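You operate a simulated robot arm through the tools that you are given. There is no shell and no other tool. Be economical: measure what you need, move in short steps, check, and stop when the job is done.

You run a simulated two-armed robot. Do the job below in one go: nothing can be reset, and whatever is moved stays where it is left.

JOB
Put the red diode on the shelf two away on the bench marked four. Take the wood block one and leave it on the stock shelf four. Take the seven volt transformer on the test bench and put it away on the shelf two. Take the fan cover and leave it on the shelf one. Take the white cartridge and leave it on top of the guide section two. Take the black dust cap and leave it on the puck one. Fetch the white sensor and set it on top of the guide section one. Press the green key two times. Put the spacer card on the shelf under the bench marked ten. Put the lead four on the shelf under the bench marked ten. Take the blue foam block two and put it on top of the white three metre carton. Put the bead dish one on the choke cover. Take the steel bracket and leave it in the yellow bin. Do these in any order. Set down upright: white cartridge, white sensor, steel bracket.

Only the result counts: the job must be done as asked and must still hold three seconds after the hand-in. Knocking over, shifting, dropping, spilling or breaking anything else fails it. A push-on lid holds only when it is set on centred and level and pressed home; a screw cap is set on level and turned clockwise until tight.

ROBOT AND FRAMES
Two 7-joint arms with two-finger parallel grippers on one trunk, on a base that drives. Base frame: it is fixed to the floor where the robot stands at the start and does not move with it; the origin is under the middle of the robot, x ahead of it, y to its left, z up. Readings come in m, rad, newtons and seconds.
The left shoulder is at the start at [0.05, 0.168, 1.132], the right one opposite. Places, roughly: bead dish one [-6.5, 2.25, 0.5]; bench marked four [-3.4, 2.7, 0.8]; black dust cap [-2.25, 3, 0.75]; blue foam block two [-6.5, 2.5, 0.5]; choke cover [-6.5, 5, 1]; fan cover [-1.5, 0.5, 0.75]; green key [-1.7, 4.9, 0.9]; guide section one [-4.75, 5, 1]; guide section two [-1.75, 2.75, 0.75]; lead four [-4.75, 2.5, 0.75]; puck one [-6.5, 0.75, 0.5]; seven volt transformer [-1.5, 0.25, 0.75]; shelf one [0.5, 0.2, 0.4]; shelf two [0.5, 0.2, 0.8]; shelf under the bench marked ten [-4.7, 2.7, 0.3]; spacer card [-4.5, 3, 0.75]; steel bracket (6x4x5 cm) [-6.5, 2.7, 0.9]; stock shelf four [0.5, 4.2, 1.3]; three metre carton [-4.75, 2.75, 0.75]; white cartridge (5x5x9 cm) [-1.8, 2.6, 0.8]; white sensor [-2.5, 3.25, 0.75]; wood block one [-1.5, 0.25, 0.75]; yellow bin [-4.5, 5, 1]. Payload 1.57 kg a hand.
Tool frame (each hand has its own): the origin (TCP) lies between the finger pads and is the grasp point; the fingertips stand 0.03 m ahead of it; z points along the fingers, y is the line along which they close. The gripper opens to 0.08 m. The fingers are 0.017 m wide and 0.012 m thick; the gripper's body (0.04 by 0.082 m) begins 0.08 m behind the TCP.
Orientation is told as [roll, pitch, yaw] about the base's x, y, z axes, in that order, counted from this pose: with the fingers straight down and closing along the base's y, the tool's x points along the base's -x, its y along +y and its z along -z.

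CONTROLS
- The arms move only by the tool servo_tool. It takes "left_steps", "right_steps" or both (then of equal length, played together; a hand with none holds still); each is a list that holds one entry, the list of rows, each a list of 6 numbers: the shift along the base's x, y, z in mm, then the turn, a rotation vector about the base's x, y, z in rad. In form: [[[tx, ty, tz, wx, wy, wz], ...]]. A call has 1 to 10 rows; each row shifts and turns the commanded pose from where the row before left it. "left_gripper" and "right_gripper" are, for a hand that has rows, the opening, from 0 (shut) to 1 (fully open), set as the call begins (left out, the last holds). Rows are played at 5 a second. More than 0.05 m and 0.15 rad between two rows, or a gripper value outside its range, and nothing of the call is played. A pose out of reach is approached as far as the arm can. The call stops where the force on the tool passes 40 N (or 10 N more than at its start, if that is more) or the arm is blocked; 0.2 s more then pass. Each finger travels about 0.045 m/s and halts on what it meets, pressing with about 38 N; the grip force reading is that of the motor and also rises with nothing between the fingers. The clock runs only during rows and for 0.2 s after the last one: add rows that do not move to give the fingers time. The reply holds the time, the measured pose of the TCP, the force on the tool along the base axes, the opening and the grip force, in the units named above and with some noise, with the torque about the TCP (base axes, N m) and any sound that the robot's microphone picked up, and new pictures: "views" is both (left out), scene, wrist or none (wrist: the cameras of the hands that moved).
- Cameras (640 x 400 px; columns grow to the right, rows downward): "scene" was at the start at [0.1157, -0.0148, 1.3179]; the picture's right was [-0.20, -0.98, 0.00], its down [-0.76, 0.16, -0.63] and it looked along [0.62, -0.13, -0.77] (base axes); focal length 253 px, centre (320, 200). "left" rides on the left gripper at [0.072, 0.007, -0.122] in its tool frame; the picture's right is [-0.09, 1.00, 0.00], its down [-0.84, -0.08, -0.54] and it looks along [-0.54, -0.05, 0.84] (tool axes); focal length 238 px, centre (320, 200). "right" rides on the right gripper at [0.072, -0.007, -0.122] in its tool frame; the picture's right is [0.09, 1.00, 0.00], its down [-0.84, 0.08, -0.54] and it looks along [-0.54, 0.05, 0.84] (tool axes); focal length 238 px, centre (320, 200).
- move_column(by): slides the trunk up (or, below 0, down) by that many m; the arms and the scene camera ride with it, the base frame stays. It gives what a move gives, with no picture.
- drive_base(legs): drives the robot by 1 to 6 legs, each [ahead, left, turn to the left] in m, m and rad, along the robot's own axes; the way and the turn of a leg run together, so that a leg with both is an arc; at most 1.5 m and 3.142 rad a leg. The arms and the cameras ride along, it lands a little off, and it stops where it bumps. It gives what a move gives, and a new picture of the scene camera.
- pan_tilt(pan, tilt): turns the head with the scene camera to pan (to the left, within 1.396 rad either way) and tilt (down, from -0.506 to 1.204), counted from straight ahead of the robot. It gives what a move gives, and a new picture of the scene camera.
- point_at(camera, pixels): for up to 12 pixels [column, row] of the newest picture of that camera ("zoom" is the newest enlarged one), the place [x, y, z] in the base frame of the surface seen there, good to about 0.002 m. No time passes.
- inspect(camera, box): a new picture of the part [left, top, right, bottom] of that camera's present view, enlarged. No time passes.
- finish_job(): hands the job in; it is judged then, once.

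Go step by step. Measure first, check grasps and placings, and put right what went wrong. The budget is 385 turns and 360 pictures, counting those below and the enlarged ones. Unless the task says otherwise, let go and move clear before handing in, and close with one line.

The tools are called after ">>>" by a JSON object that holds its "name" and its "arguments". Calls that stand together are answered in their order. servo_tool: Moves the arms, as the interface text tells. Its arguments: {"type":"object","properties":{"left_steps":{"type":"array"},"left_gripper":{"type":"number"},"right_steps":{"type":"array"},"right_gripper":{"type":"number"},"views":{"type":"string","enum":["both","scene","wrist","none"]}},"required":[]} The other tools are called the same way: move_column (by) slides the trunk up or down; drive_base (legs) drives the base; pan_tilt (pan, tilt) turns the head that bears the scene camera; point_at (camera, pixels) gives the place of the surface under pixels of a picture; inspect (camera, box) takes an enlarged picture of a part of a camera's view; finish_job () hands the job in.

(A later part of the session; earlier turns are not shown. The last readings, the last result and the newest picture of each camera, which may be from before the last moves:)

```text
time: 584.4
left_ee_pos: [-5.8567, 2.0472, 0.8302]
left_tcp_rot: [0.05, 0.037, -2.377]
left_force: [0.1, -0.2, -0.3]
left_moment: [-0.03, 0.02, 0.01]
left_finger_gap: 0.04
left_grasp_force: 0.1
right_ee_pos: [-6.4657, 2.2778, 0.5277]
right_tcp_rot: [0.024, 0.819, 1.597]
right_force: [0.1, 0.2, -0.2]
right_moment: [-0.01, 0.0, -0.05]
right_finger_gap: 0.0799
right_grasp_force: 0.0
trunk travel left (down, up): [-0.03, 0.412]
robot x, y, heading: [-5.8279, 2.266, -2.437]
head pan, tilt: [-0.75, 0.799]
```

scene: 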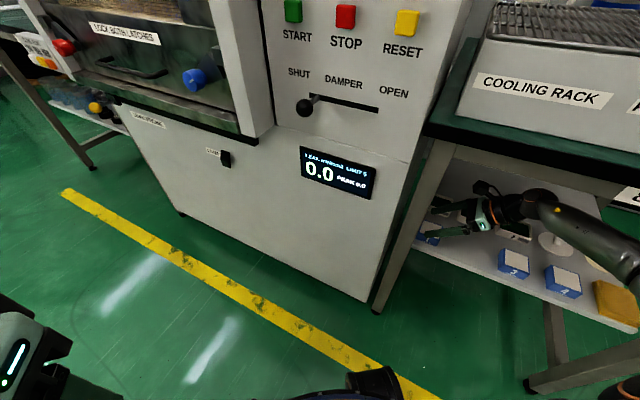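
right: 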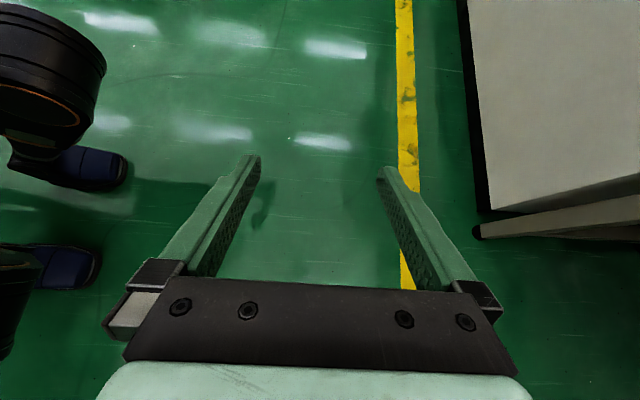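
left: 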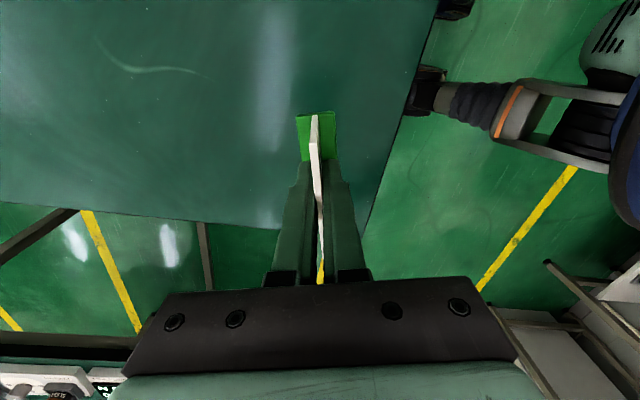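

>>> {"name": "servo_tool", "arguments": {"right_steps": [[[0, -3, -7, 0, 0, 0], [0, 0, -7, 0, 0, 0], [0, 0, 0, 0, 0, 0]]], "views": "none"}}

>>> {"name": "drive_base", "arguments": {"legs": [[0.087, -0.075, 0]]}}

>>> {"name": "inspect", "arguments": {"camera": "right", "box": [160, 60, 560, 310]}}

```text
time: 585.2
left_ee_pos: [-5.8567, 2.0478, 0.8306]
left_tcp_rot: [0.05, 0.037, -2.378]
left_force: [-0.3, -0.6, -0.4]
left_moment: [0.0, -0.02, -0.01]
left_finger_gap: 0.0399
left_grasp_force: 0.0
right_ee_pos: [-6.4656, 2.2755, 0.5135]
right_tcp_rot: [0.023, 0.818, 1.6]
right_force: [0.4, -0.3, 0.0]
right_moment: [0.0, -0.01, 0.02]
right_finger_gap: 0.0801
right_grasp_force: 0.0
trunk travel left (down, up): [-0.03, 0.412]
robot x, y, heading: [-5.8277, 2.2624, -2.434]
head pan, tilt: [-0.75, 0.799]
```

```text
time: 586.4
left_ee_pos: [-5.9702, 2.0482, 0.8307]
left_tcp_rot: [0.05, 0.036, -2.381]
left_force: [0.2, -0.6, 0.7]
left_moment: [0.0, 0.01, 0.01]
left_finger_gap: 0.0401
left_grasp_force: 0.0
right_ee_pos: [-6.5805, 2.2781, 0.514]
right_tcp_rot: [0.021, 0.82, 1.596]
right_force: [-0.5, 1.3, 0.7]
right_moment: [-0.01, 0.0, -0.01]
right_finger_gap: 0.0799
right_grasp_force: 0.3
trunk travel left (down, up): [-0.03, 0.412]
robot x, y, heading: [-5.9381, 2.2617, -2.438]
head pan, tilt: [-0.75, 0.799]
```

scene: 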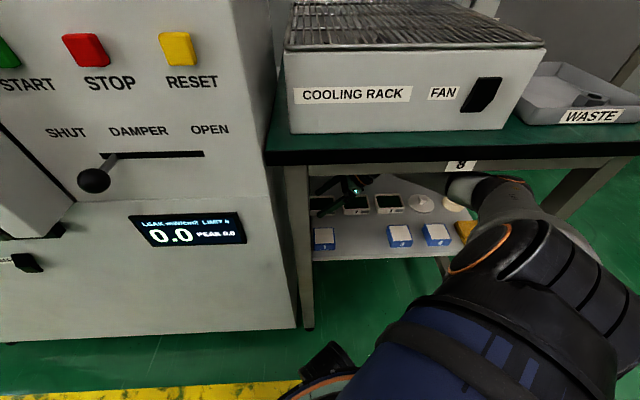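

```text
1.60 times, centred on (360, 185) of right
```

zoom: 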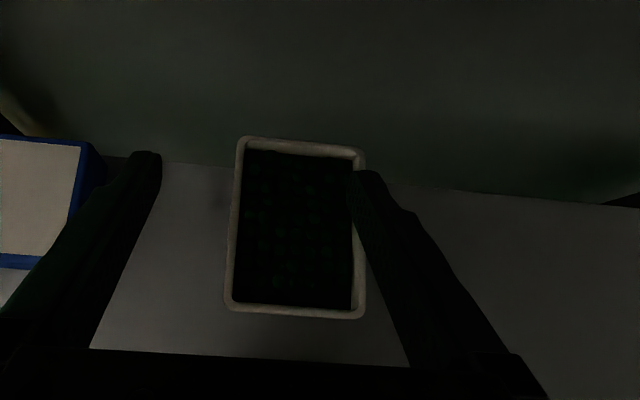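

The dish is almost centred between the fingers. Shift 21 mm in -x.

>>> {"name": "servo_tool", "arguments": {"right_steps": [[[-10, -2, 0, 0, 0, 0], [-11, -2, 0, 0, 0, 0], [0, 0, 0, 0, 0, 0]]], "views": "none"}}

>>> {"name": "inspect", "arguments": {"camera": "right", "box": [160, 60, 560, 310]}}

>>> {"name": "point_at", "arguments": {"camera": "zoom", "pixels": [[240, 150], [355, 155], [360, 310], [230, 300], [150, 180], [365, 190]]}}

```text
time: 587.2
left_ee_pos: [-5.9727, 2.0479, 0.8297]
left_tcp_rot: [0.051, 0.037, -2.38]
left_force: [-0.4, 0.0, -0.3]
left_moment: [0.0, 0.0, -0.01]
left_finger_gap: 0.0401
left_grasp_force: 0.1
right_ee_pos: [-6.6008, 2.2749, 0.5139]
right_tcp_rot: [0.023, 0.818, 1.595]
right_force: [-0.1, -0.5, 0.5]
right_moment: [0.02, 0.0, -0.01]
right_finger_gap: 0.0798
right_grasp_force: 0.0
trunk travel left (down, up): [-0.03, 0.412]
robot x, y, heading: [-5.9407, 2.2612, -2.435]
head pan, tilt: [-0.75, 0.799]
```

```text
1.60 times, centred on (360, 185) of right
```

zoom: 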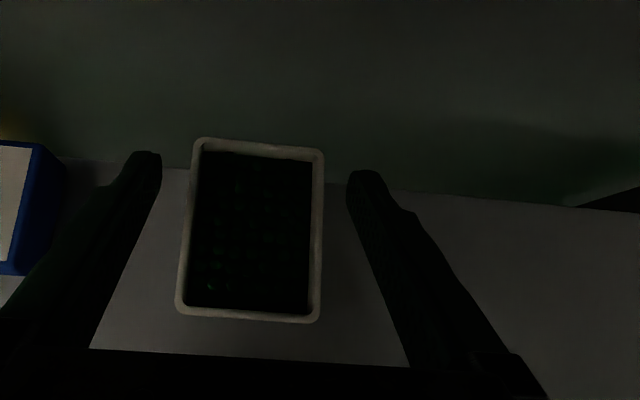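

```text
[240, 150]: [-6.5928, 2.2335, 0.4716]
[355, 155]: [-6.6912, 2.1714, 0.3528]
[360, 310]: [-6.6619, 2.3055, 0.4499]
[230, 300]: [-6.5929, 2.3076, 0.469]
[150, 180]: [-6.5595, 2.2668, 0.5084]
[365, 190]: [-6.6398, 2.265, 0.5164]
```

Centred. Lower to z 0.479 and close.

>>> {"name": "servo_tool", "arguments": {"right_steps": [[[0, 0, -15, 0, 0, 0], [0, 0, -12, 0, 0, 0], [0, 0, -7, 0, 0, 0], [0, 0, 0, 0, 0, 0]]], "views": "none"}}

>>> {"name": "servo_tool", "arguments": {"right_steps": [[[0, 0, 0, 0, 0, 0], [0, 0, 0, 0, 0, 0], [0, 0, 0, 0, 0, 0], [0, 0, 0, 0, 0, 0]]], "right_gripper": 0, "views": "wrist"}}

```text
time: 588.2
left_ee_pos: [-5.972, 2.0478, 0.8308]
left_tcp_rot: [0.049, 0.037, -2.381]
left_force: [0.2, 0.1, -0.8]
left_moment: [0.01, 0.0, -0.02]
left_finger_gap: 0.04
left_grasp_force: 0.0
right_ee_pos: [-6.5998, 2.2739, 0.4794]
right_tcp_rot: [0.023, 0.819, 1.594]
right_force: [0.6, -0.1, 0.4]
right_moment: [-0.03, 0.0, 0.01]
right_finger_gap: 0.0799
right_grasp_force: 0.0
trunk travel left (down, up): [-0.03, 0.412]
robot x, y, heading: [-5.943, 2.2663, -2.43]
head pan, tilt: [-0.75, 0.799]
```

```text
time: 589.2
left_ee_pos: [-5.9713, 2.0479, 0.8316]
left_tcp_rot: [0.051, 0.037, -2.381]
left_force: [0.3, 0.1, -0.2]
left_moment: [0.01, 0.02, -0.03]
left_finger_gap: 0.0402
left_grasp_force: 0.0
right_ee_pos: [-6.5994, 2.2751, 0.479]
right_tcp_rot: [0.021, 0.82, 1.595]
right_force: [-0.6, -0.7, -0.2]
right_moment: [-0.08, -0.01, 0.0]
right_finger_gap: 0.0642
right_grasp_force: 38.4
trunk travel left (down, up): [-0.03, 0.412]
robot x, y, heading: [-5.9374, 2.2608, -2.438]
head pan, tilt: [-0.75, 0.799]
```

right: 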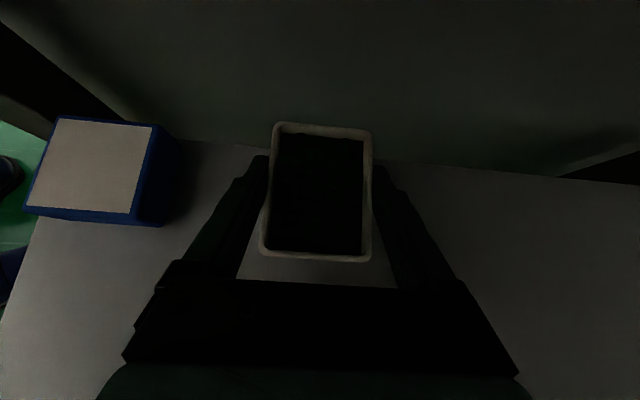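

Dish gripped (64 mm). Check the apron's lower edge before lifting.

>>> {"name": "point_at", "arguments": {"camera": "scene", "pixels": [[400, 162], [400, 168], [400, 172], [400, 176], [470, 183], [490, 182], [455, 185]]}}

>>> {"name": "servo_tool", "arguments": {"right_steps": [[[0, 0, 6, 0, 0, 0], [0, 0, 8, 0, 0, 0], [0, 0, 8, 0, 0, 0], [0, 0, 8, 0, 0, 0], [0, 0, 8, 0, 0, 0], [0, 0, 0, 0, 0, 0]]], "views": "none"}}

```text
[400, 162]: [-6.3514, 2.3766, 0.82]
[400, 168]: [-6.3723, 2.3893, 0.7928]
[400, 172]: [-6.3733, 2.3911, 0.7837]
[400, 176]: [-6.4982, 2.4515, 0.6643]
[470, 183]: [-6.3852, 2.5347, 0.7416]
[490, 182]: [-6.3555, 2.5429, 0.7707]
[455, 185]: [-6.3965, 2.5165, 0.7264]
```

```text
time: 590.6
left_ee_pos: [-5.9715, 2.0485, 0.8312]
left_tcp_rot: [0.051, 0.036, -2.38]
left_force: [0.1, 0.1, 0.2]
left_moment: [-0.01, 0.03, -0.01]
left_finger_gap: 0.0399
left_grasp_force: 0.0
right_ee_pos: [-6.6018, 2.2742, 0.5184]
right_tcp_rot: [0.018, 0.817, 1.596]
right_force: [0.0, 0.0, 0.0]
right_moment: [-0.01, 0.01, 0.03]
right_finger_gap: 0.0645
right_grasp_force: 38.2
trunk travel left (down, up): [-0.03, 0.412]
robot x, y, heading: [-5.9426, 2.2651, -2.43]
head pan, tilt: [-0.75, 0.799]
```

Clearance exists (forearm ≈.76 vs apron .778). Lift 4 mm more and withdraw along +x.

>>> {"name": "servo_tool", "arguments": {"right_steps": [[[0, 0, 4, 0, 0, 0], [0, 0, 0, 0, 0, 0]]], "views": "none"}}

>>> {"name": "drive_base", "arguments": {"legs": [[-0.1135, 0.098, 0], [-0.227, 0.196, 0]]}}

>>> {"name": "inspect", "arguments": {"camera": "right", "box": [160, 60, 560, 310]}}

```text
time: 591.2
left_ee_pos: [-5.9715, 2.0489, 0.831]
left_tcp_rot: [0.05, 0.037, -2.379]
left_force: [-0.5, 0.2, 1.0]
left_moment: [-0.02, 0.02, 0.0]
left_finger_gap: 0.0401
left_grasp_force: 0.0
right_ee_pos: [-6.5996, 2.2727, 0.5197]
right_tcp_rot: [0.016, 0.819, 1.591]
right_force: [0.4, -0.2, -1.0]
right_moment: [-0.02, 0.02, 0.02]
right_finger_gap: 0.0644
right_grasp_force: 37.8
trunk travel left (down, up): [-0.03, 0.412]
robot x, y, heading: [-5.9415, 2.2633, -2.438]
head pan, tilt: [-0.75, 0.799]
```

```text
time: 593.1
left_ee_pos: [-5.7999, 2.0488, 0.8305]
left_tcp_rot: [0.049, 0.036, -2.379]
left_force: [0.0, -0.6, -0.3]
left_moment: [-0.02, 0.0, 0.02]
left_finger_gap: 0.0401
left_grasp_force: 0.2
right_ee_pos: [-6.444, 2.2787, 0.5264]
right_tcp_rot: [0.064, 0.817, 1.587]
right_force: [-2.0, -0.7, -0.9]
right_moment: [-0.03, -0.03, -0.05]
right_finger_gap: 0.0646
right_grasp_force: 38.5
trunk travel left (down, up): [-0.03, 0.412]
robot x, y, heading: [-5.769, 2.2667, -2.432]
head pan, tilt: [-0.75, 0.799]
stopped in leg 2: the force on the tool passed its limit (the readings are from after the stop); the commanded pose is now the measured one
```

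scene: 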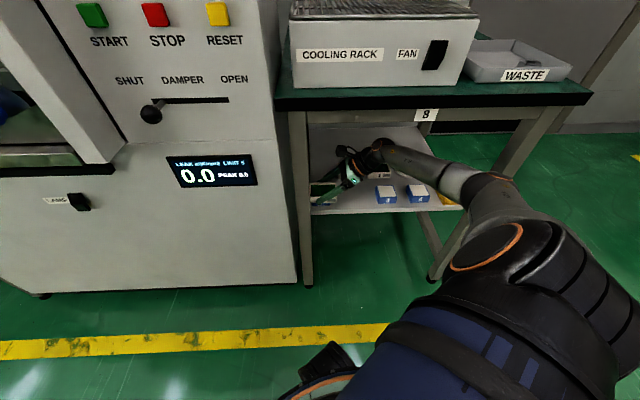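

```text
1.60 times, centred on (360, 185) of right
```

zoom: 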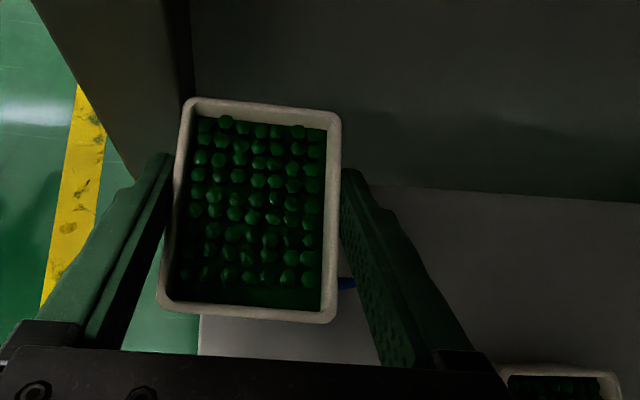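

Force limit tripped; check whether the dish touched foam 1 or the leg.

>>> {"name": "inspect", "arguments": {"camera": "scene", "box": [290, 130, 410, 230]}}

>>> {"name": "point_at", "arguments": {"camera": "zoom", "pixels": [[150, 230], [130, 260], [200, 230], [100, 260], [170, 290], [250, 180]]}}

```text
4.00 times, centred on (350, 180) of scene
```

zoom: 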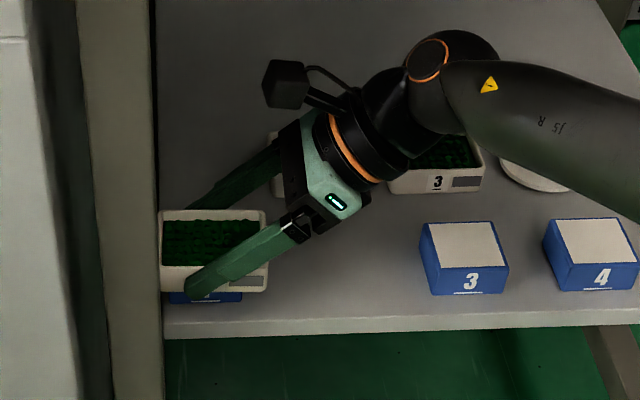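

```text
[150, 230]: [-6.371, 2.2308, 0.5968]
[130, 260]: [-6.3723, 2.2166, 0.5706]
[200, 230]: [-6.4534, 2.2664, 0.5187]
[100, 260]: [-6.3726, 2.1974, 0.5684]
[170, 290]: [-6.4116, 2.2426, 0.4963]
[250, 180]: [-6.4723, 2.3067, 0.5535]
```

The dish corner touched the table's left leg (foam 1 is still in place). Shift 35 mm in +y and withdraw.

>>> {"name": "servo_tool", "arguments": {"right_steps": [[[-8, 0, 2, 0, 0, 0], [0, 12, 0, 0, 0, 0], [0, 12, 0, 0, 0, 0], [0, 12, 0, 0, 0, 0], [0, 0, 0, 0, 0, 0]]], "views": "none"}}

>>> {"name": "inspect", "arguments": {"camera": "scene", "box": [290, 130, 410, 230]}}

```text
time: 594.3
left_ee_pos: [-5.8006, 2.0501, 0.8316]
left_tcp_rot: [0.052, 0.036, -2.378]
left_force: [0.3, 0.2, 0.0]
left_moment: [0.03, -0.01, 0.0]
left_finger_gap: 0.0401
left_grasp_force: 0.0
right_ee_pos: [-6.4504, 2.3148, 0.5279]
right_tcp_rot: [0.061, 0.817, 1.588]
right_force: [0.0, 0.8, 0.0]
right_moment: [0.0, -0.03, -0.02]
right_finger_gap: 0.0645
right_grasp_force: 37.8
trunk travel left (down, up): [-0.03, 0.412]
robot x, y, heading: [-5.7714, 2.2644, -2.433]
head pan, tilt: [-0.75, 0.799]
```

```text
4.00 times, centred on (350, 180) of scene
```

zoom: 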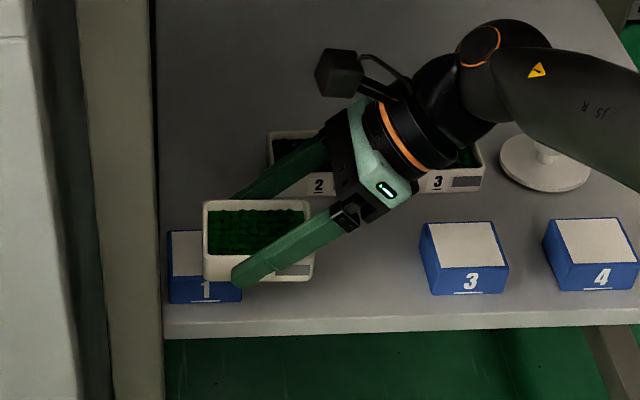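

Clear now and foam 1 is undisturbed. Withdraw along +x.

>>> {"name": "drive_base", "arguments": {"legs": [[-0.265, 0.2286, 0]]}}

>>> {"name": "servo_tool", "arguments": {"right_steps": [[[0, 0, 15, 0, -0.013, 0.014], [0, 0, 20, 0, -0.013, 0.014], [0, 0, 25, 0, 0, 0], [0, 0, 25, 0, 0, 0], [0, 0, 20, 0, 0, 0], [0, 0, 0, 0, 0, 0]]], "views": "scene"}}

```text
time: 596.6
left_ee_pos: [-5.446, 2.0496, 0.8303]
left_tcp_rot: [0.051, 0.035, -2.376]
left_force: [0.1, 0.2, -0.2]
left_moment: [-0.02, 0.04, 0.04]
left_finger_gap: 0.0401
left_grasp_force: 0.1
right_ee_pos: [-6.0986, 2.3137, 0.5284]
right_tcp_rot: [0.061, 0.817, 1.592]
right_force: [-0.6, -0.9, -0.7]
right_moment: [0.0, 0.02, 0.02]
right_finger_gap: 0.0645
right_grasp_force: 38.2
trunk travel left (down, up): [-0.03, 0.412]
robot x, y, heading: [-5.4191, 2.2602, -2.428]
head pan, tilt: [-0.75, 0.799]
```

scene: 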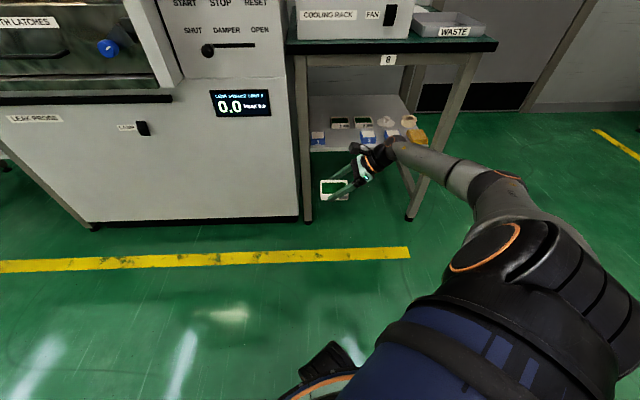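

```text
time: 598.0
left_ee_pos: [-5.4476, 2.0493, 0.8315]
left_tcp_rot: [0.05, 0.037, -2.377]
left_force: [-0.6, -0.7, -0.5]
left_moment: [-0.01, -0.01, -0.01]
left_finger_gap: 0.0401
left_grasp_force: 0.1
right_ee_pos: [-6.0975, 2.3133, 0.6345]
right_tcp_rot: [0.024, 0.818, 1.592]
right_force: [-0.1, -0.7, -0.8]
right_moment: [0.05, 0.02, -0.02]
right_finger_gap: 0.0642
right_grasp_force: 38.0
trunk travel left (down, up): [-0.03, 0.412]
robot x, y, heading: [-5.4178, 2.2645, -2.434]
head pan, tilt: [-0.75, 0.799]
```

scene: 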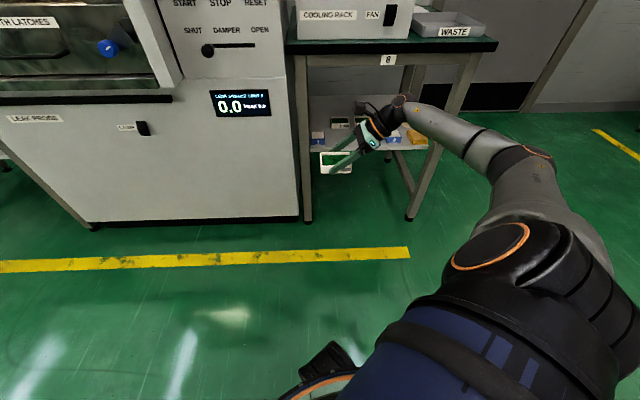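

Dish held level. Bring it in front of the robot, restore hand yaw, and raise the trunk.

>>> {"name": "servo_tool", "arguments": {"right_steps": [[[23, -21, 0, 0, 0, 0.08], [23, -21, 0, 0, 0, 0.08], [23, -21, 0, 0, 0, 0.08], [23, -21, 0, 0, 0, 0.08], [23, -21, 0, 0, 0, 0.08], [23, -21, 0, 0, 0, 0.08], [23, -21, 0, 0, 0, 0.08], [23, -21, 0, 0, 0, 0.08], [23, -21, 0, 0, 0, 0.06]]], "views": "none"}}

>>> {"name": "move_column", "arguments": {"by": 0.27}}

>>> {"name": "drive_base", "arguments": {"legs": [[0, 0, -2.28], [0.85, 0, 0], [0.85, 0.3, 0], [0, 0.9, 0]]}}

>>> {"name": "pan_tilt", "arguments": {"pan": 0, "tilt": 0.7}}

```text
time: 600.0
left_ee_pos: [-5.4467, 2.0503, 0.8318]
left_tcp_rot: [0.051, 0.035, -2.377]
left_force: [0.0, 0.3, -1.1]
left_moment: [0.01, 0.0, -0.01]
left_finger_gap: 0.0402
left_grasp_force: 0.1
right_ee_pos: [-5.8909, 2.1254, 0.6328]
right_tcp_rot: [0.022, 0.819, 2.291]
right_force: [0.6, 0.4, -0.5]
right_moment: [0.0, 0.01, 0.0]
right_finger_gap: 0.0645
right_grasp_force: 38.1
trunk travel left (down, up): [-0.03, 0.412]
robot x, y, heading: [-5.4133, 2.2636, -2.434]
head pan, tilt: [-0.75, 0.799]
```

```text
time: 602.7
left_ee_pos: [-5.4472, 2.05, 1.1005]
left_tcp_rot: [0.05, 0.038, -2.378]
left_force: [-0.6, 0.1, 0.1]
left_moment: [-0.01, 0.01, 0.0]
left_finger_gap: 0.0401
left_grasp_force: 0.1
right_ee_pos: [-5.8916, 2.1258, 0.9029]
right_tcp_rot: [0.024, 0.819, 2.292]
right_force: [-0.4, -0.1, -1.2]
right_moment: [-0.01, -0.01, 0.01]
right_finger_gap: 0.0645
right_grasp_force: 38.1
trunk travel left (down, up): [-0.3, 0.142]
robot x, y, heading: [-5.4147, 2.2654, -2.432]
head pan, tilt: [-0.75, 0.799]
```

```text
time: 621.4
left_ee_pos: [-6.8399, 4.0652, 1.1013]
left_tcp_rot: [0.051, 0.036, 1.696]
left_force: [0.1, -1.3, 0.6]
left_moment: [-0.01, 0.01, 0.0]
left_finger_gap: 0.0401
left_grasp_force: 0.1
right_ee_pos: [-6.5155, 4.3757, 0.9025]
right_tcp_rot: [0.025, 0.82, 0.08]
right_force: [-0.2, -0.2, -1.3]
right_moment: [0.02, -0.02, 0.04]
right_finger_gap: 0.0644
right_grasp_force: 38.1
trunk travel left (down, up): [-0.3, 0.142]
robot x, y, heading: [-6.6866, 3.9136, 1.642]
head pan, tilt: [-0.75, 0.799]
```

scene: 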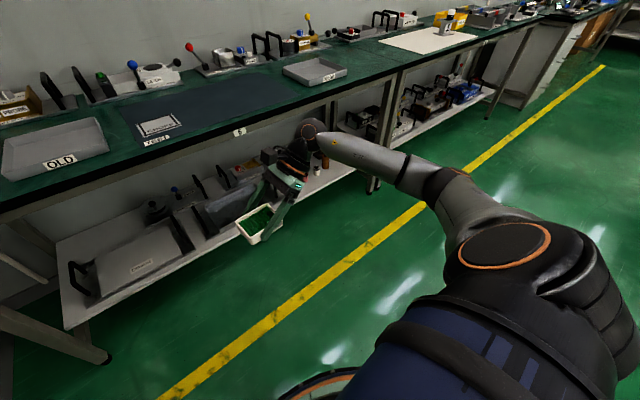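

```text
time: 622.5
left_ee_pos: [-6.8393, 4.0664, 1.103]
left_tcp_rot: [0.042, 0.037, 1.7]
left_force: [-0.4, -0.6, 0.0]
left_moment: [-0.02, -0.03, -0.03]
left_finger_gap: 0.0401
left_grasp_force: 0.0
right_ee_pos: [-6.513, 4.3757, 0.9027]
right_tcp_rot: [0.023, 0.818, 0.08]
right_force: [0.9, 0.7, -1.4]
right_moment: [0.0, 0.03, 0.06]
right_finger_gap: 0.0643
right_grasp_force: 37.8
trunk travel left (down, up): [-0.3, 0.142]
robot x, y, heading: [-6.6829, 3.9136, 1.642]
head pan, tilt: [0.0, 0.7]
```

scene: 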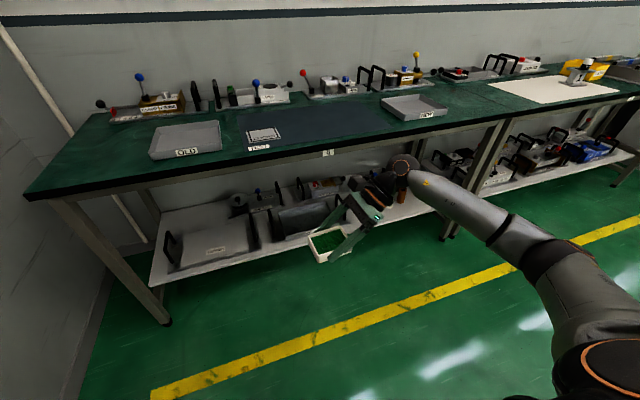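

>>> {"name": "inspect", "arguments": {"camera": "scene", "box": [100, 50, 460, 170]}}

>>> {"name": "point_at", "arguments": {"camera": "scene", "pixels": [[263, 133], [250, 131], [276, 130], [278, 138], [252, 142], [258, 148], [180, 135], [260, 155], [325, 245]]}}

```text
1.78 times, centred on (280, 110) of scene
```

zoom: 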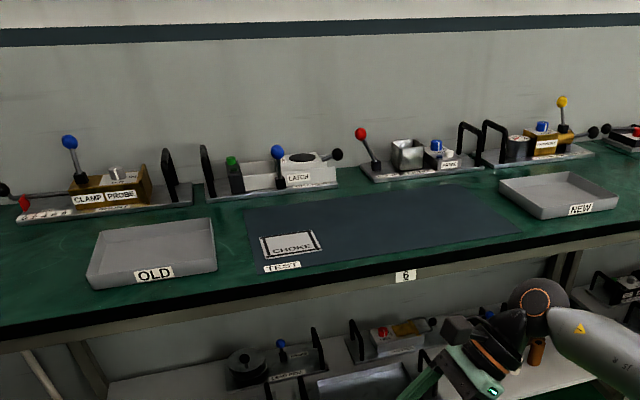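

```text
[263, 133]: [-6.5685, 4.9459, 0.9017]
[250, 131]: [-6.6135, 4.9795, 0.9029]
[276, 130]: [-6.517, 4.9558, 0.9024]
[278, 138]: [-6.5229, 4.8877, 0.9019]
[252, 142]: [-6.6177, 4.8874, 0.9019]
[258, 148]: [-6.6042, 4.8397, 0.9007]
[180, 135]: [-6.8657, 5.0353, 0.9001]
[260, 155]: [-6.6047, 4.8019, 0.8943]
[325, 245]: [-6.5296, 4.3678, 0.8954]
```

The choke cover is the flat "CHOKE" plate at (-6.567,4.93,0.902), ~95×85 mm. Raise the dish and drive up to the bench.

>>> {"name": "servo_tool", "arguments": {"right_steps": [[[0, 0, 20, 0, 0, 0], [0, 0, 30, 0, 0, 0], [0, 0, 30, 0, 0, 0], [0, 0, 20, 0, 0, 0], [0, 0, 0, 0, 0, 0]]], "views": "none"}}

>>> {"name": "drive_base", "arguments": {"legs": [[0, -0.06, -0.07], [0.44, 0, 0]]}}

```text
time: 623.7
left_ee_pos: [-6.8405, 4.066, 1.1017]
left_tcp_rot: [0.044, 0.035, 1.702]
left_force: [-0.4, 0.8, -1.0]
left_moment: [0.01, -0.02, 0.03]
left_finger_gap: 0.0401
left_grasp_force: 0.0
right_ee_pos: [-6.5129, 4.3768, 1.003]
right_tcp_rot: [0.022, 0.819, 0.079]
right_force: [-0.5, -0.6, -1.1]
right_moment: [0.01, 0.0, -0.03]
right_finger_gap: 0.0642
right_grasp_force: 38.0
trunk travel left (down, up): [-0.3, 0.142]
robot x, y, heading: [-6.6831, 3.9129, 1.64]
head pan, tilt: [0.0, 0.7]
```

```text
time: 626.9
left_ee_pos: [-6.7677, 4.5146, 1.1012]
left_tcp_rot: [0.048, 0.039, 1.627]
left_force: [0.1, -0.1, -0.4]
left_moment: [-0.03, -0.01, 0.01]
left_finger_gap: 0.0398
left_grasp_force: 0.1
right_ee_pos: [-6.4163, 4.8003, 1.003]
right_tcp_rot: [0.023, 0.818, 0.003]
right_force: [0.4, 0.2, -1.2]
right_moment: [-0.04, 0.02, 0.03]
right_finger_gap: 0.0643
right_grasp_force: 38.2
trunk travel left (down, up): [-0.3, 0.142]
robot x, y, heading: [-6.6224, 4.3475, 1.564]
head pan, tilt: [0.0, 0.7]
```

scene: 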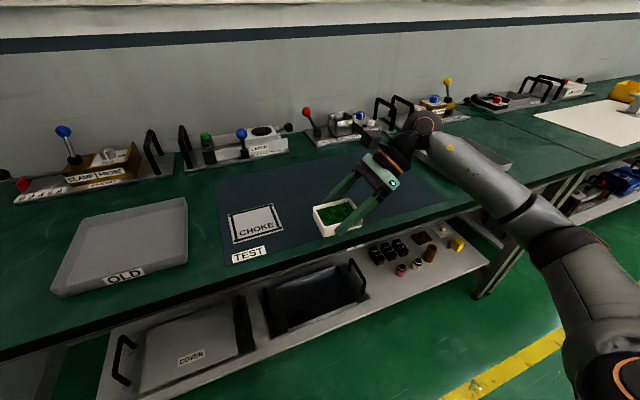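

>>> {"name": "inspect", "arguments": {"camera": "scene", "box": [170, 90, 390, 270]}}

>>> {"name": "point_at", "arguments": {"camera": "scene", "pixels": [[262, 132], [265, 145], [240, 135], [205, 145], [340, 120], [347, 125], [310, 115], [255, 222], [275, 240], [235, 240], [240, 215], [272, 206]]}}

```text
2.22 times, centred on (280, 180) of scene
```

zoom: 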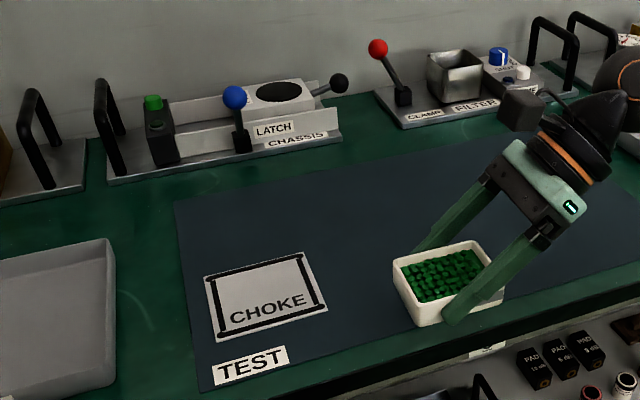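

```text
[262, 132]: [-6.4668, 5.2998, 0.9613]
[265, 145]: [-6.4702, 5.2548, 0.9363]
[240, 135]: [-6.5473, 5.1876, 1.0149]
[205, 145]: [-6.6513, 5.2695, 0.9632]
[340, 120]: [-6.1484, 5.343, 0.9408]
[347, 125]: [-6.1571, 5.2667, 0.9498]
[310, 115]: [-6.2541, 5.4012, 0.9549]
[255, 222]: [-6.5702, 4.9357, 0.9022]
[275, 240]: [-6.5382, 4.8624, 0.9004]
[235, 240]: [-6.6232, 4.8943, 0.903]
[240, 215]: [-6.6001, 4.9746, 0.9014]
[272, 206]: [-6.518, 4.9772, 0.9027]
```

>>> {"name": "inspect", "arguments": {"camera": "scene", "box": [215, 190, 295, 270]}}

>>> {"name": "point_at", "arguments": {"camera": "zoom", "pixels": [[150, 120], [180, 300], [330, 60], [400, 240], [130, 105], [345, 45], [420, 255], [165, 335], [270, 180], [200, 330], [100, 200]]}}

```text
5.00 times, centred on (255, 230) of scene
```

zoom: 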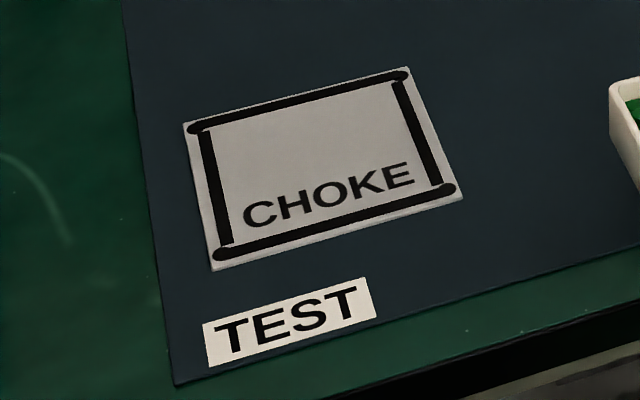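

```text
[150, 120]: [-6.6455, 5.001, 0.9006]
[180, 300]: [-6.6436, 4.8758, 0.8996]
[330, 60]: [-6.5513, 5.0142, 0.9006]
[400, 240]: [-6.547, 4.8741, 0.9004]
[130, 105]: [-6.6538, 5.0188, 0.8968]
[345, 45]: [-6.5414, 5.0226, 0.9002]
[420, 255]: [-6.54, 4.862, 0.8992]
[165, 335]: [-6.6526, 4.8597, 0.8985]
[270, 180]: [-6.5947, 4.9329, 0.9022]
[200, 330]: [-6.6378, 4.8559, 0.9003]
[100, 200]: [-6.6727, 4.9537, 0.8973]
```

>>> {"name": "point_at", "arguments": {"camera": "zoom", "pixels": [[216, 185], [420, 135], [300, 97], [335, 222], [230, 185], [405, 140], [304, 110], [332, 208], [186, 125], [405, 69], [461, 192], [214, 268]]}}

```text
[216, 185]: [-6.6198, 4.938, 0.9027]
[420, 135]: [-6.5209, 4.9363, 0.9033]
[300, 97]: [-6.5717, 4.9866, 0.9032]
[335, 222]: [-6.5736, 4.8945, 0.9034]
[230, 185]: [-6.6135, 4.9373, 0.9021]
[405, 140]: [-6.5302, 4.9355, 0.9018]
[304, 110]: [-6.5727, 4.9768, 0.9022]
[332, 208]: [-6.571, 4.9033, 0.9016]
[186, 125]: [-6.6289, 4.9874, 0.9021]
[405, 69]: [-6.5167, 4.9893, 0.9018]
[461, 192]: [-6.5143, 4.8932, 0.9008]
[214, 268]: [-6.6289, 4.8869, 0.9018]
```

>>> {"name": "point_at", "arguments": {"camera": "scene", "pixels": [[314, 208], [351, 199], [325, 229], [325, 240], [318, 225], [338, 214], [336, 237]]}}

>>> {"name": "servo_tool", "arguments": {"right_steps": [[[-30, 28, 0, 0, 0, 0], [-30, 28, 0, 0, 0, 0], [-30, 28, 0, 0, 0, 0], [-30, 28, 0, 0, 0, 0], [-30, 29, 0, 0, 0, 0], [0, 0, -15, 0, 0, 0], [0, 0, -15, 0, 0, 0], [0, 0, 0, 0, 0, 0]]], "views": "both"}}

```text
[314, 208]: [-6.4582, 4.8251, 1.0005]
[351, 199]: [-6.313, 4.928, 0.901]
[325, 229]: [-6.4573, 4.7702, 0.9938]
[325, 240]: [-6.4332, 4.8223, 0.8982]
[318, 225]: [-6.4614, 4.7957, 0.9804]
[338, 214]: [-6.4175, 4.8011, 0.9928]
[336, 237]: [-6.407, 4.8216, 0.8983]
```

```text
time: 628.7
left_ee_pos: [-6.7683, 4.5141, 1.1008]
left_tcp_rot: [0.047, 0.038, 1.629]
left_force: [0.1, 0.1, -0.3]
left_moment: [0.04, -0.01, 0.02]
left_finger_gap: 0.0399
left_grasp_force: 0.0
right_ee_pos: [-6.565, 4.9416, 0.9727]
right_tcp_rot: [0.027, 0.818, 0.004]
right_force: [0.2, -0.1, -0.7]
right_moment: [0.04, 0.03, 0.0]
right_finger_gap: 0.0641
right_grasp_force: 37.8
trunk travel left (down, up): [-0.3, 0.142]
robot x, y, heading: [-6.622, 4.3506, 1.564]
head pan, tilt: [0.0, 0.7]
```

scene: 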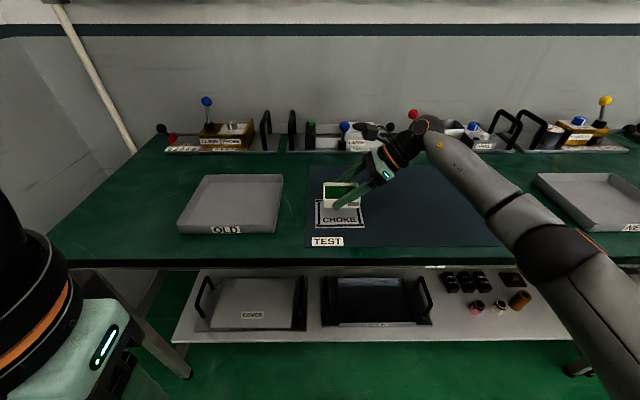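
right: 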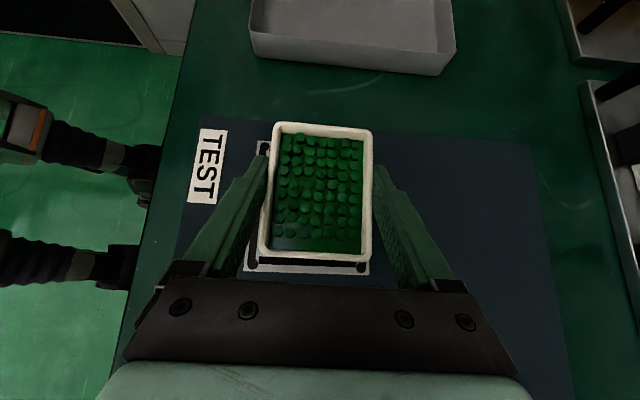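

Aligned over the plate with beads intact. Lower gently.

>>> {"name": "servo_tool", "arguments": {"right_steps": [[[-2, 0, -10, 0, 0, 0], [0, 0, -10, 0, 0, 0], [0, 0, -8, 0, 0, 0], [0, 0, -5, 0, 0, 0], [0, 0, -2, 0, 0, 0], [0, 0, 0, 0, 0, 0]]], "views": "none"}}

```text
time: 630.1
left_ee_pos: [-6.7678, 4.5156, 1.1011]
left_tcp_rot: [0.047, 0.038, 1.628]
left_force: [-0.4, -1.0, 0.3]
left_moment: [0.0, 0.02, -0.03]
left_finger_gap: 0.0396
left_grasp_force: 0.0
right_ee_pos: [-6.5685, 4.9413, 0.937]
right_tcp_rot: [0.023, 0.818, 0.004]
right_force: [0.7, 0.5, -0.8]
right_moment: [0.01, 0.0, 0.01]
right_finger_gap: 0.0644
right_grasp_force: 38.4
trunk travel left (down, up): [-0.3, 0.142]
robot x, y, heading: [-6.6255, 4.3477, 1.563]
head pan, tilt: [0.0, 0.7]
```

>>> {"name": "servo_tool", "arguments": {"right_steps": [[[0, 0, -2, 0, 0, 0], [0, 0, -1.5, 0, 0, 0], [0, 0, 0, 0, 0, 0]]], "views": "none"}}

```text
time: 630.9
left_ee_pos: [-6.7675, 4.5148, 1.1012]
left_tcp_rot: [0.047, 0.039, 1.628]
left_force: [-0.1, -0.1, 0.2]
left_moment: [0.04, 0.0, -0.02]
left_finger_gap: 0.0402
left_grasp_force: 0.0
right_ee_pos: [-6.5686, 4.9412, 0.9348]
right_tcp_rot: [0.022, 0.818, 0.004]
right_force: [0.0, 0.0, -1.4]
right_moment: [0.0, 0.01, 0.02]
right_finger_gap: 0.0644
right_grasp_force: 37.8
trunk travel left (down, up): [-0.3, 0.142]
robot x, y, heading: [-6.6233, 4.3478, 1.561]
head pan, tilt: [0.0, 0.7]
```

>>> {"name": "servo_tool", "arguments": {"right_steps": [[[0, 0, -1.5, 0, 0, 0], [0, 0, -1, 0, 0, 0], [0, 0, 0, 0, 0, 0]]], "views": "none"}}

```text
time: 631.7
left_ee_pos: [-6.7669, 4.5156, 1.1004]
left_tcp_rot: [0.047, 0.036, 1.628]
left_force: [0.4, 0.8, -0.5]
left_moment: [-0.01, -0.01, 0.02]
left_finger_gap: 0.0402
left_grasp_force: 0.1
right_ee_pos: [-6.5679, 4.9414, 0.9335]
right_tcp_rot: [0.026, 0.82, 0.007]
right_force: [0.3, -0.7, 7.3]
right_moment: [-0.25, -0.35, -0.02]
right_finger_gap: 0.0645
right_grasp_force: 38.0
trunk travel left (down, up): [-0.3, 0.142]
robot x, y, heading: [-6.6211, 4.3518, 1.567]
head pan, tilt: [0.0, 0.7]
```

Contact (7 N). Open and retreat along the tool axis (+x, +z).

>>> {"name": "servo_tool", "arguments": {"right_steps": [[[0, 0, 0, 0, 0, 0], [0, 0, 0, 0, 0, 0], [0, 0, 0, 0, 0, 0], [8, 0, 8, 0, 0, 0], [20, 0, 20, 0, 0, 0], [30, 0, 30, 0, 0, 0], [30, 0, 30, 0, 0, 0]]], "right_gripper": 1, "views": "wrist"}}

```text
time: 633.3
left_ee_pos: [-6.7674, 4.5148, 1.1013]
left_tcp_rot: [0.047, 0.035, 1.628]
left_force: [0.3, -0.1, -0.3]
left_moment: [0.03, 0.03, 0.03]
left_finger_gap: 0.0398
left_grasp_force: 0.0
right_ee_pos: [-6.4792, 4.9417, 1.0209]
right_tcp_rot: [0.022, 0.819, 0.004]
right_force: [0.1, -0.3, -1.0]
right_moment: [-0.04, 0.0, 0.0]
right_finger_gap: 0.0801
right_grasp_force: 0.0
trunk travel left (down, up): [-0.3, 0.142]
robot x, y, heading: [-6.6217, 4.3529, 1.562]
head pan, tilt: [0.0, 0.7]
```

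right: 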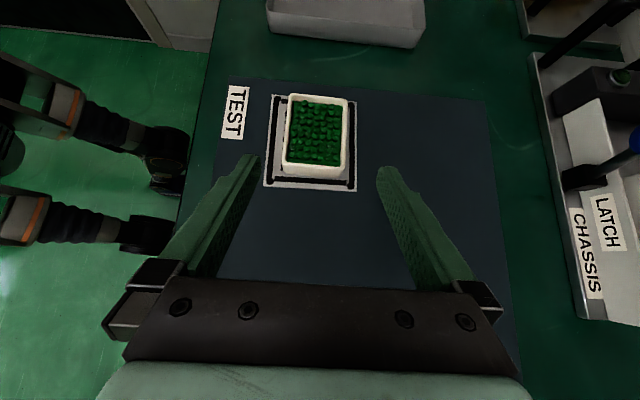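

Bead dish placed on the choke cover. Un-lean and retract the right hand.

>>> {"name": "servo_tool", "arguments": {"right_steps": [[[0, -20, 20, 0, -0.136, 0], [0, -30, 10, 0, -0.136, 0], [0, -30, 10, 0, -0.136, 0], [0, -30, 0, 0, -0.136, 0], [0, -30, 0, 0, -0.136, 0], [0, -30, 0, 0, -0.136, 0], [0, -30, 0, 0, 0, 0.12], [0, -20, 0, 0, 0, 0.14], [0, 0, 0, 0, 0, 0.14]]], "views": "none"}}

>>> {"name": "servo_tool", "arguments": {"right_steps": [[[0, 0, 0, 0, 0, 0.14], [0, 0, 0, 0, 0, 0.14], [0, 0, 0, 0, 0, 0.14], [0, 0, 0, 0, 0, 0.14], [0, 0, 0, 0, 0, 0.14], [0, 0, 0, 0, 0, 0.14], [0, 0, 0, 0, 0, 0.14], [0, 0, 0, 0, 0, 0.14]]], "left_steps": [[[0, 20, 0, 0, 0, 0], [0, 20, 0, 0, 0, 0], [0, 20, -10, 0, 0, 0], [0, 20, -10, 0, 0, 0], [0, 20, -10, 0, 0, 0], [0, 0, 0, 0, 0, 0], [0, 0, 0, 0, 0, 0], [0, 0, 0, 0, 0, 0]]], "views": "none"}}

>>> {"name": "drive_base", "arguments": {"legs": [[-0.36, 0, 0], [0, 0, -1.567], [1.5, 0, 0], [1.5, 0, 0], [1.4, 0, 0], [1.4, 0, 0]]}}

```text
time: 635.3
left_ee_pos: [-6.7678, 4.5153, 1.1014]
left_tcp_rot: [0.048, 0.039, 1.628]
left_force: [-0.7, -0.2, -0.2]
left_moment: [0.0, -0.02, -0.02]
left_finger_gap: 0.04
left_grasp_force: 0.0
right_ee_pos: [-6.4814, 4.7199, 1.06]
right_tcp_rot: [0.021, 0.0, 0.405]
right_force: [-0.4, -0.4, -0.4]
right_moment: [0.01, 0.02, 0.03]
right_finger_gap: 0.0801
right_grasp_force: 0.1
trunk travel left (down, up): [-0.3, 0.142]
robot x, y, heading: [-6.6233, 4.349, 1.565]
head pan, tilt: [0.0, 0.7]
```

```text
time: 637.1
left_ee_pos: [-6.768, 4.6153, 1.072]
left_tcp_rot: [0.048, 0.038, 1.629]
left_force: [0.0, 0.0, -0.3]
left_moment: [0.0, 0.01, 0.02]
left_finger_gap: 0.0402
left_grasp_force: 0.0
right_ee_pos: [-6.4808, 4.7211, 1.0599]
right_tcp_rot: [0.021, 0.005, 1.525]
right_force: [0.0, 0.1, 0.2]
right_moment: [0.02, 0.0, 0.03]
right_finger_gap: 0.08
right_grasp_force: 0.0
trunk travel left (down, up): [-0.3, 0.142]
robot x, y, heading: [-6.6249, 4.3501, 1.564]
head pan, tilt: [0.0, 0.7]
```

```text
time: 670.6
left_ee_pos: [-0.5383, 4.1776, 1.0721]
left_tcp_rot: [0.047, 0.038, 0.071]
left_force: [-0.3, 0.3, -0.3]
left_moment: [0.02, -0.04, 0.0]
left_finger_gap: 0.0401
left_grasp_force: 0.1
right_ee_pos: [-0.4285, 3.8913, 1.0594]
right_tcp_rot: [0.02, 0.003, -0.036]
right_force: [0.2, -0.1, 0.0]
right_moment: [-0.02, -0.03, 0.04]
right_finger_gap: 0.08
right_grasp_force: 0.2
trunk travel left (down, up): [-0.3, 0.142]
robot x, y, heading: [-0.7999, 4.0292, 0.01]
head pan, tilt: [0.0, 0.7]
```

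scene: 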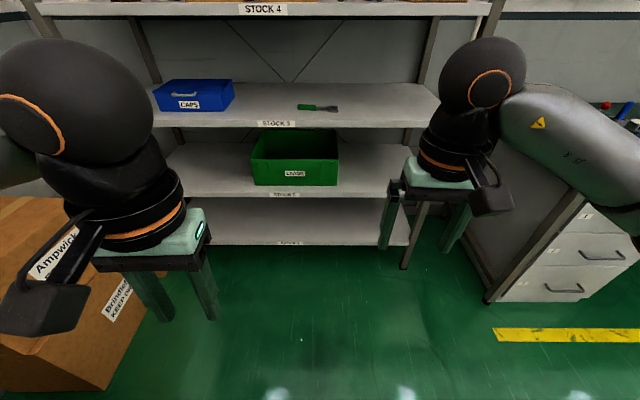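

Drive south to the test bench and face it.

>>> {"name": "drive_base", "arguments": {"legs": [[0.2, 0, 0], [0, 0, -1.581], [1.25, 0, 0], [1.2, 0, 0], [1.13, 0, 0], [0, 0, -1.571]]}}

```text
time: 696.7
left_ee_pos: [-0.9428, 0.3386, 1.0716]
left_tcp_rot: [0.046, 0.037, -3.133]
left_force: [1.0, -0.3, -0.8]
left_moment: [-0.02, 0.06, -0.02]
left_finger_gap: 0.04
left_grasp_force: 0.1
right_ee_pos: [-1.0328, 0.6332, 1.0607]
right_tcp_rot: [0.022, 0.003, 3.047]
right_force: [-0.1, -1.0, 0.3]
right_moment: [-0.02, 0.01, -0.01]
right_finger_gap: 0.0799
right_grasp_force: 0.0
trunk travel left (down, up): [-0.3, 0.142]
robot x, y, heading: [-0.6733, 0.472, 3.087]
head pan, tilt: [0.0, 0.7]
```

scene: 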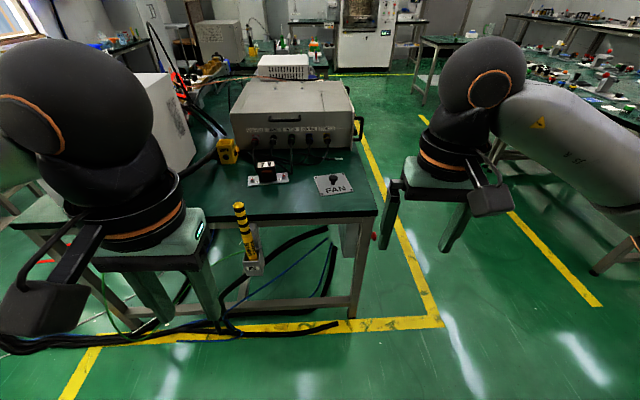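

Pole still stands in its holder. Straighten and drive up to the bench.

>>> {"name": "drive_base", "arguments": {"legs": [[0, 0.02, 0.055], [0.32, 0, 0]]}}

>>> {"name": "inspect", "arguments": {"camera": "scene", "box": [230, 130, 430, 280]}}

```text
time: 699.2
left_ee_pos: [-1.256, 0.3069, 1.072]
left_tcp_rot: [0.048, 0.038, -3.08]
left_force: [-0.2, -0.3, 0.3]
left_moment: [-0.02, -0.01, 0.0]
left_finger_gap: 0.0401
left_grasp_force: 0.0
right_ee_pos: [-1.3627, 0.5944, 1.0603]
right_tcp_rot: [0.021, 0.003, 3.098]
right_force: [0.6, -0.2, 1.1]
right_moment: [-0.01, -0.01, 0.01]
right_finger_gap: 0.0798
right_grasp_force: 0.1
trunk travel left (down, up): [-0.3, 0.142]
robot x, y, heading: [-0.9917, 0.4527, 3.136]
head pan, tilt: [0.0, 0.7]
```

scene: 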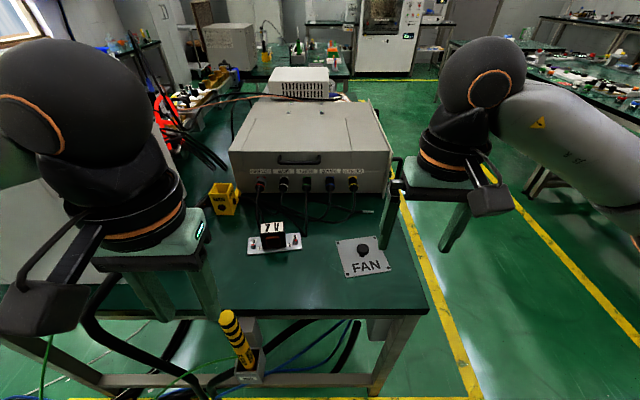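

```text
2.67 times, centred on (330, 205) of scene
```

zoom: 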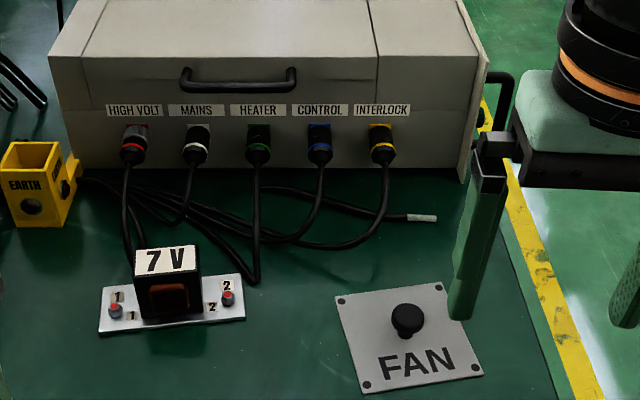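

>>> {"name": "point_at", "arguments": {"camera": "zoom", "pixels": [[138, 252], [194, 248], [197, 268], [138, 274], [137, 300], [200, 300], [165, 260], [408, 312], [408, 335], [395, 318], [422, 318], [168, 300]]}}

```text
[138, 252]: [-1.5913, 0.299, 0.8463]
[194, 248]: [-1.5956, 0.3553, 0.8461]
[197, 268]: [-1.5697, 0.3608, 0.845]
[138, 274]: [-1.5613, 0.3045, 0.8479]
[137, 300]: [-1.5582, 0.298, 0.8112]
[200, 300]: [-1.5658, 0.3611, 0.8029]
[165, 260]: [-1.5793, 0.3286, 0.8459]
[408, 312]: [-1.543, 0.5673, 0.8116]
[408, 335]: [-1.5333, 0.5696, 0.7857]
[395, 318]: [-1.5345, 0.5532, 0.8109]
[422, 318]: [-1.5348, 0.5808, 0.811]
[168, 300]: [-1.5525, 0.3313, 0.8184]
```

Transformer block: centre (-1.580,0.329), 63 mm along y, yaw ≈0.1. Fan knob at (-1.541,0.567,0.811). Move both hands above them.

>>> {"name": "servo_tool", "arguments": {"left_steps": [[[-40, 2, -10, 0, 0, 0], [-40, 3, -10, 0, 0, 0], [-40, 3, -10, 0, 0, 0], [-40, 3, -15, 0, 0, 0], [-41, 3, -15, 0, 0, 0], [-41, 3, -20, 0, 0, 0.02], [-41, 3, -20, 0, 0, 0.02], [-41, 2, -20, 0, 0, 0.01], [0, 0, 0, 0, 0, 0]]], "right_steps": [[[-22, -4, -15, 0, 0, 0], [-22, -4, -15, 0, 0, 0], [-22, -4, -15, 0, 0, 0], [-22, -4, -20, 0, 0, 0], [-22, -3, -20, 0, 0, 0], [-22, -3, -20, 0, 0, 0], [-22, -3, -20, 0, 0, 0], [-24, -2, -20, 0, 0, 0], [0, 0, 0, 0, 0, 0]]], "left_gripper": 1, "right_gripper": 0.8, "views": "wrist"}}

```text
time: 701.2
left_ee_pos: [-1.579, 0.3304, 0.95]
left_tcp_rot: [0.049, 0.035, -3.033]
left_force: [0.2, -0.5, -0.4]
left_moment: [0.01, -0.02, -0.01]
left_finger_gap: 0.0801
left_grasp_force: 0.0
right_ee_pos: [-1.5415, 0.5686, 0.915]
right_tcp_rot: [0.021, 0.002, 3.097]
right_force: [-0.3, -0.6, 0.4]
right_moment: [0.01, 0.0, 0.0]
right_finger_gap: 0.064
right_grasp_force: 0.0
trunk travel left (down, up): [-0.3, 0.142]
robot x, y, heading: [-0.991, 0.4522, 3.146]
head pan, tilt: [0.0, 0.7]
```

right: 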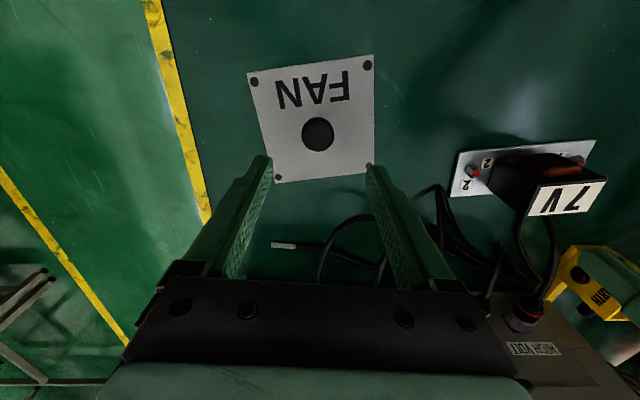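
left: 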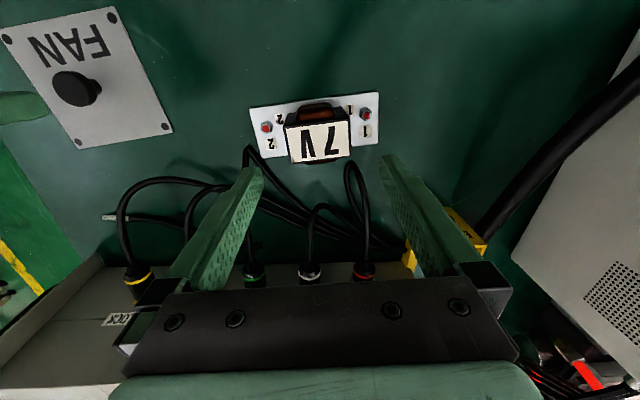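

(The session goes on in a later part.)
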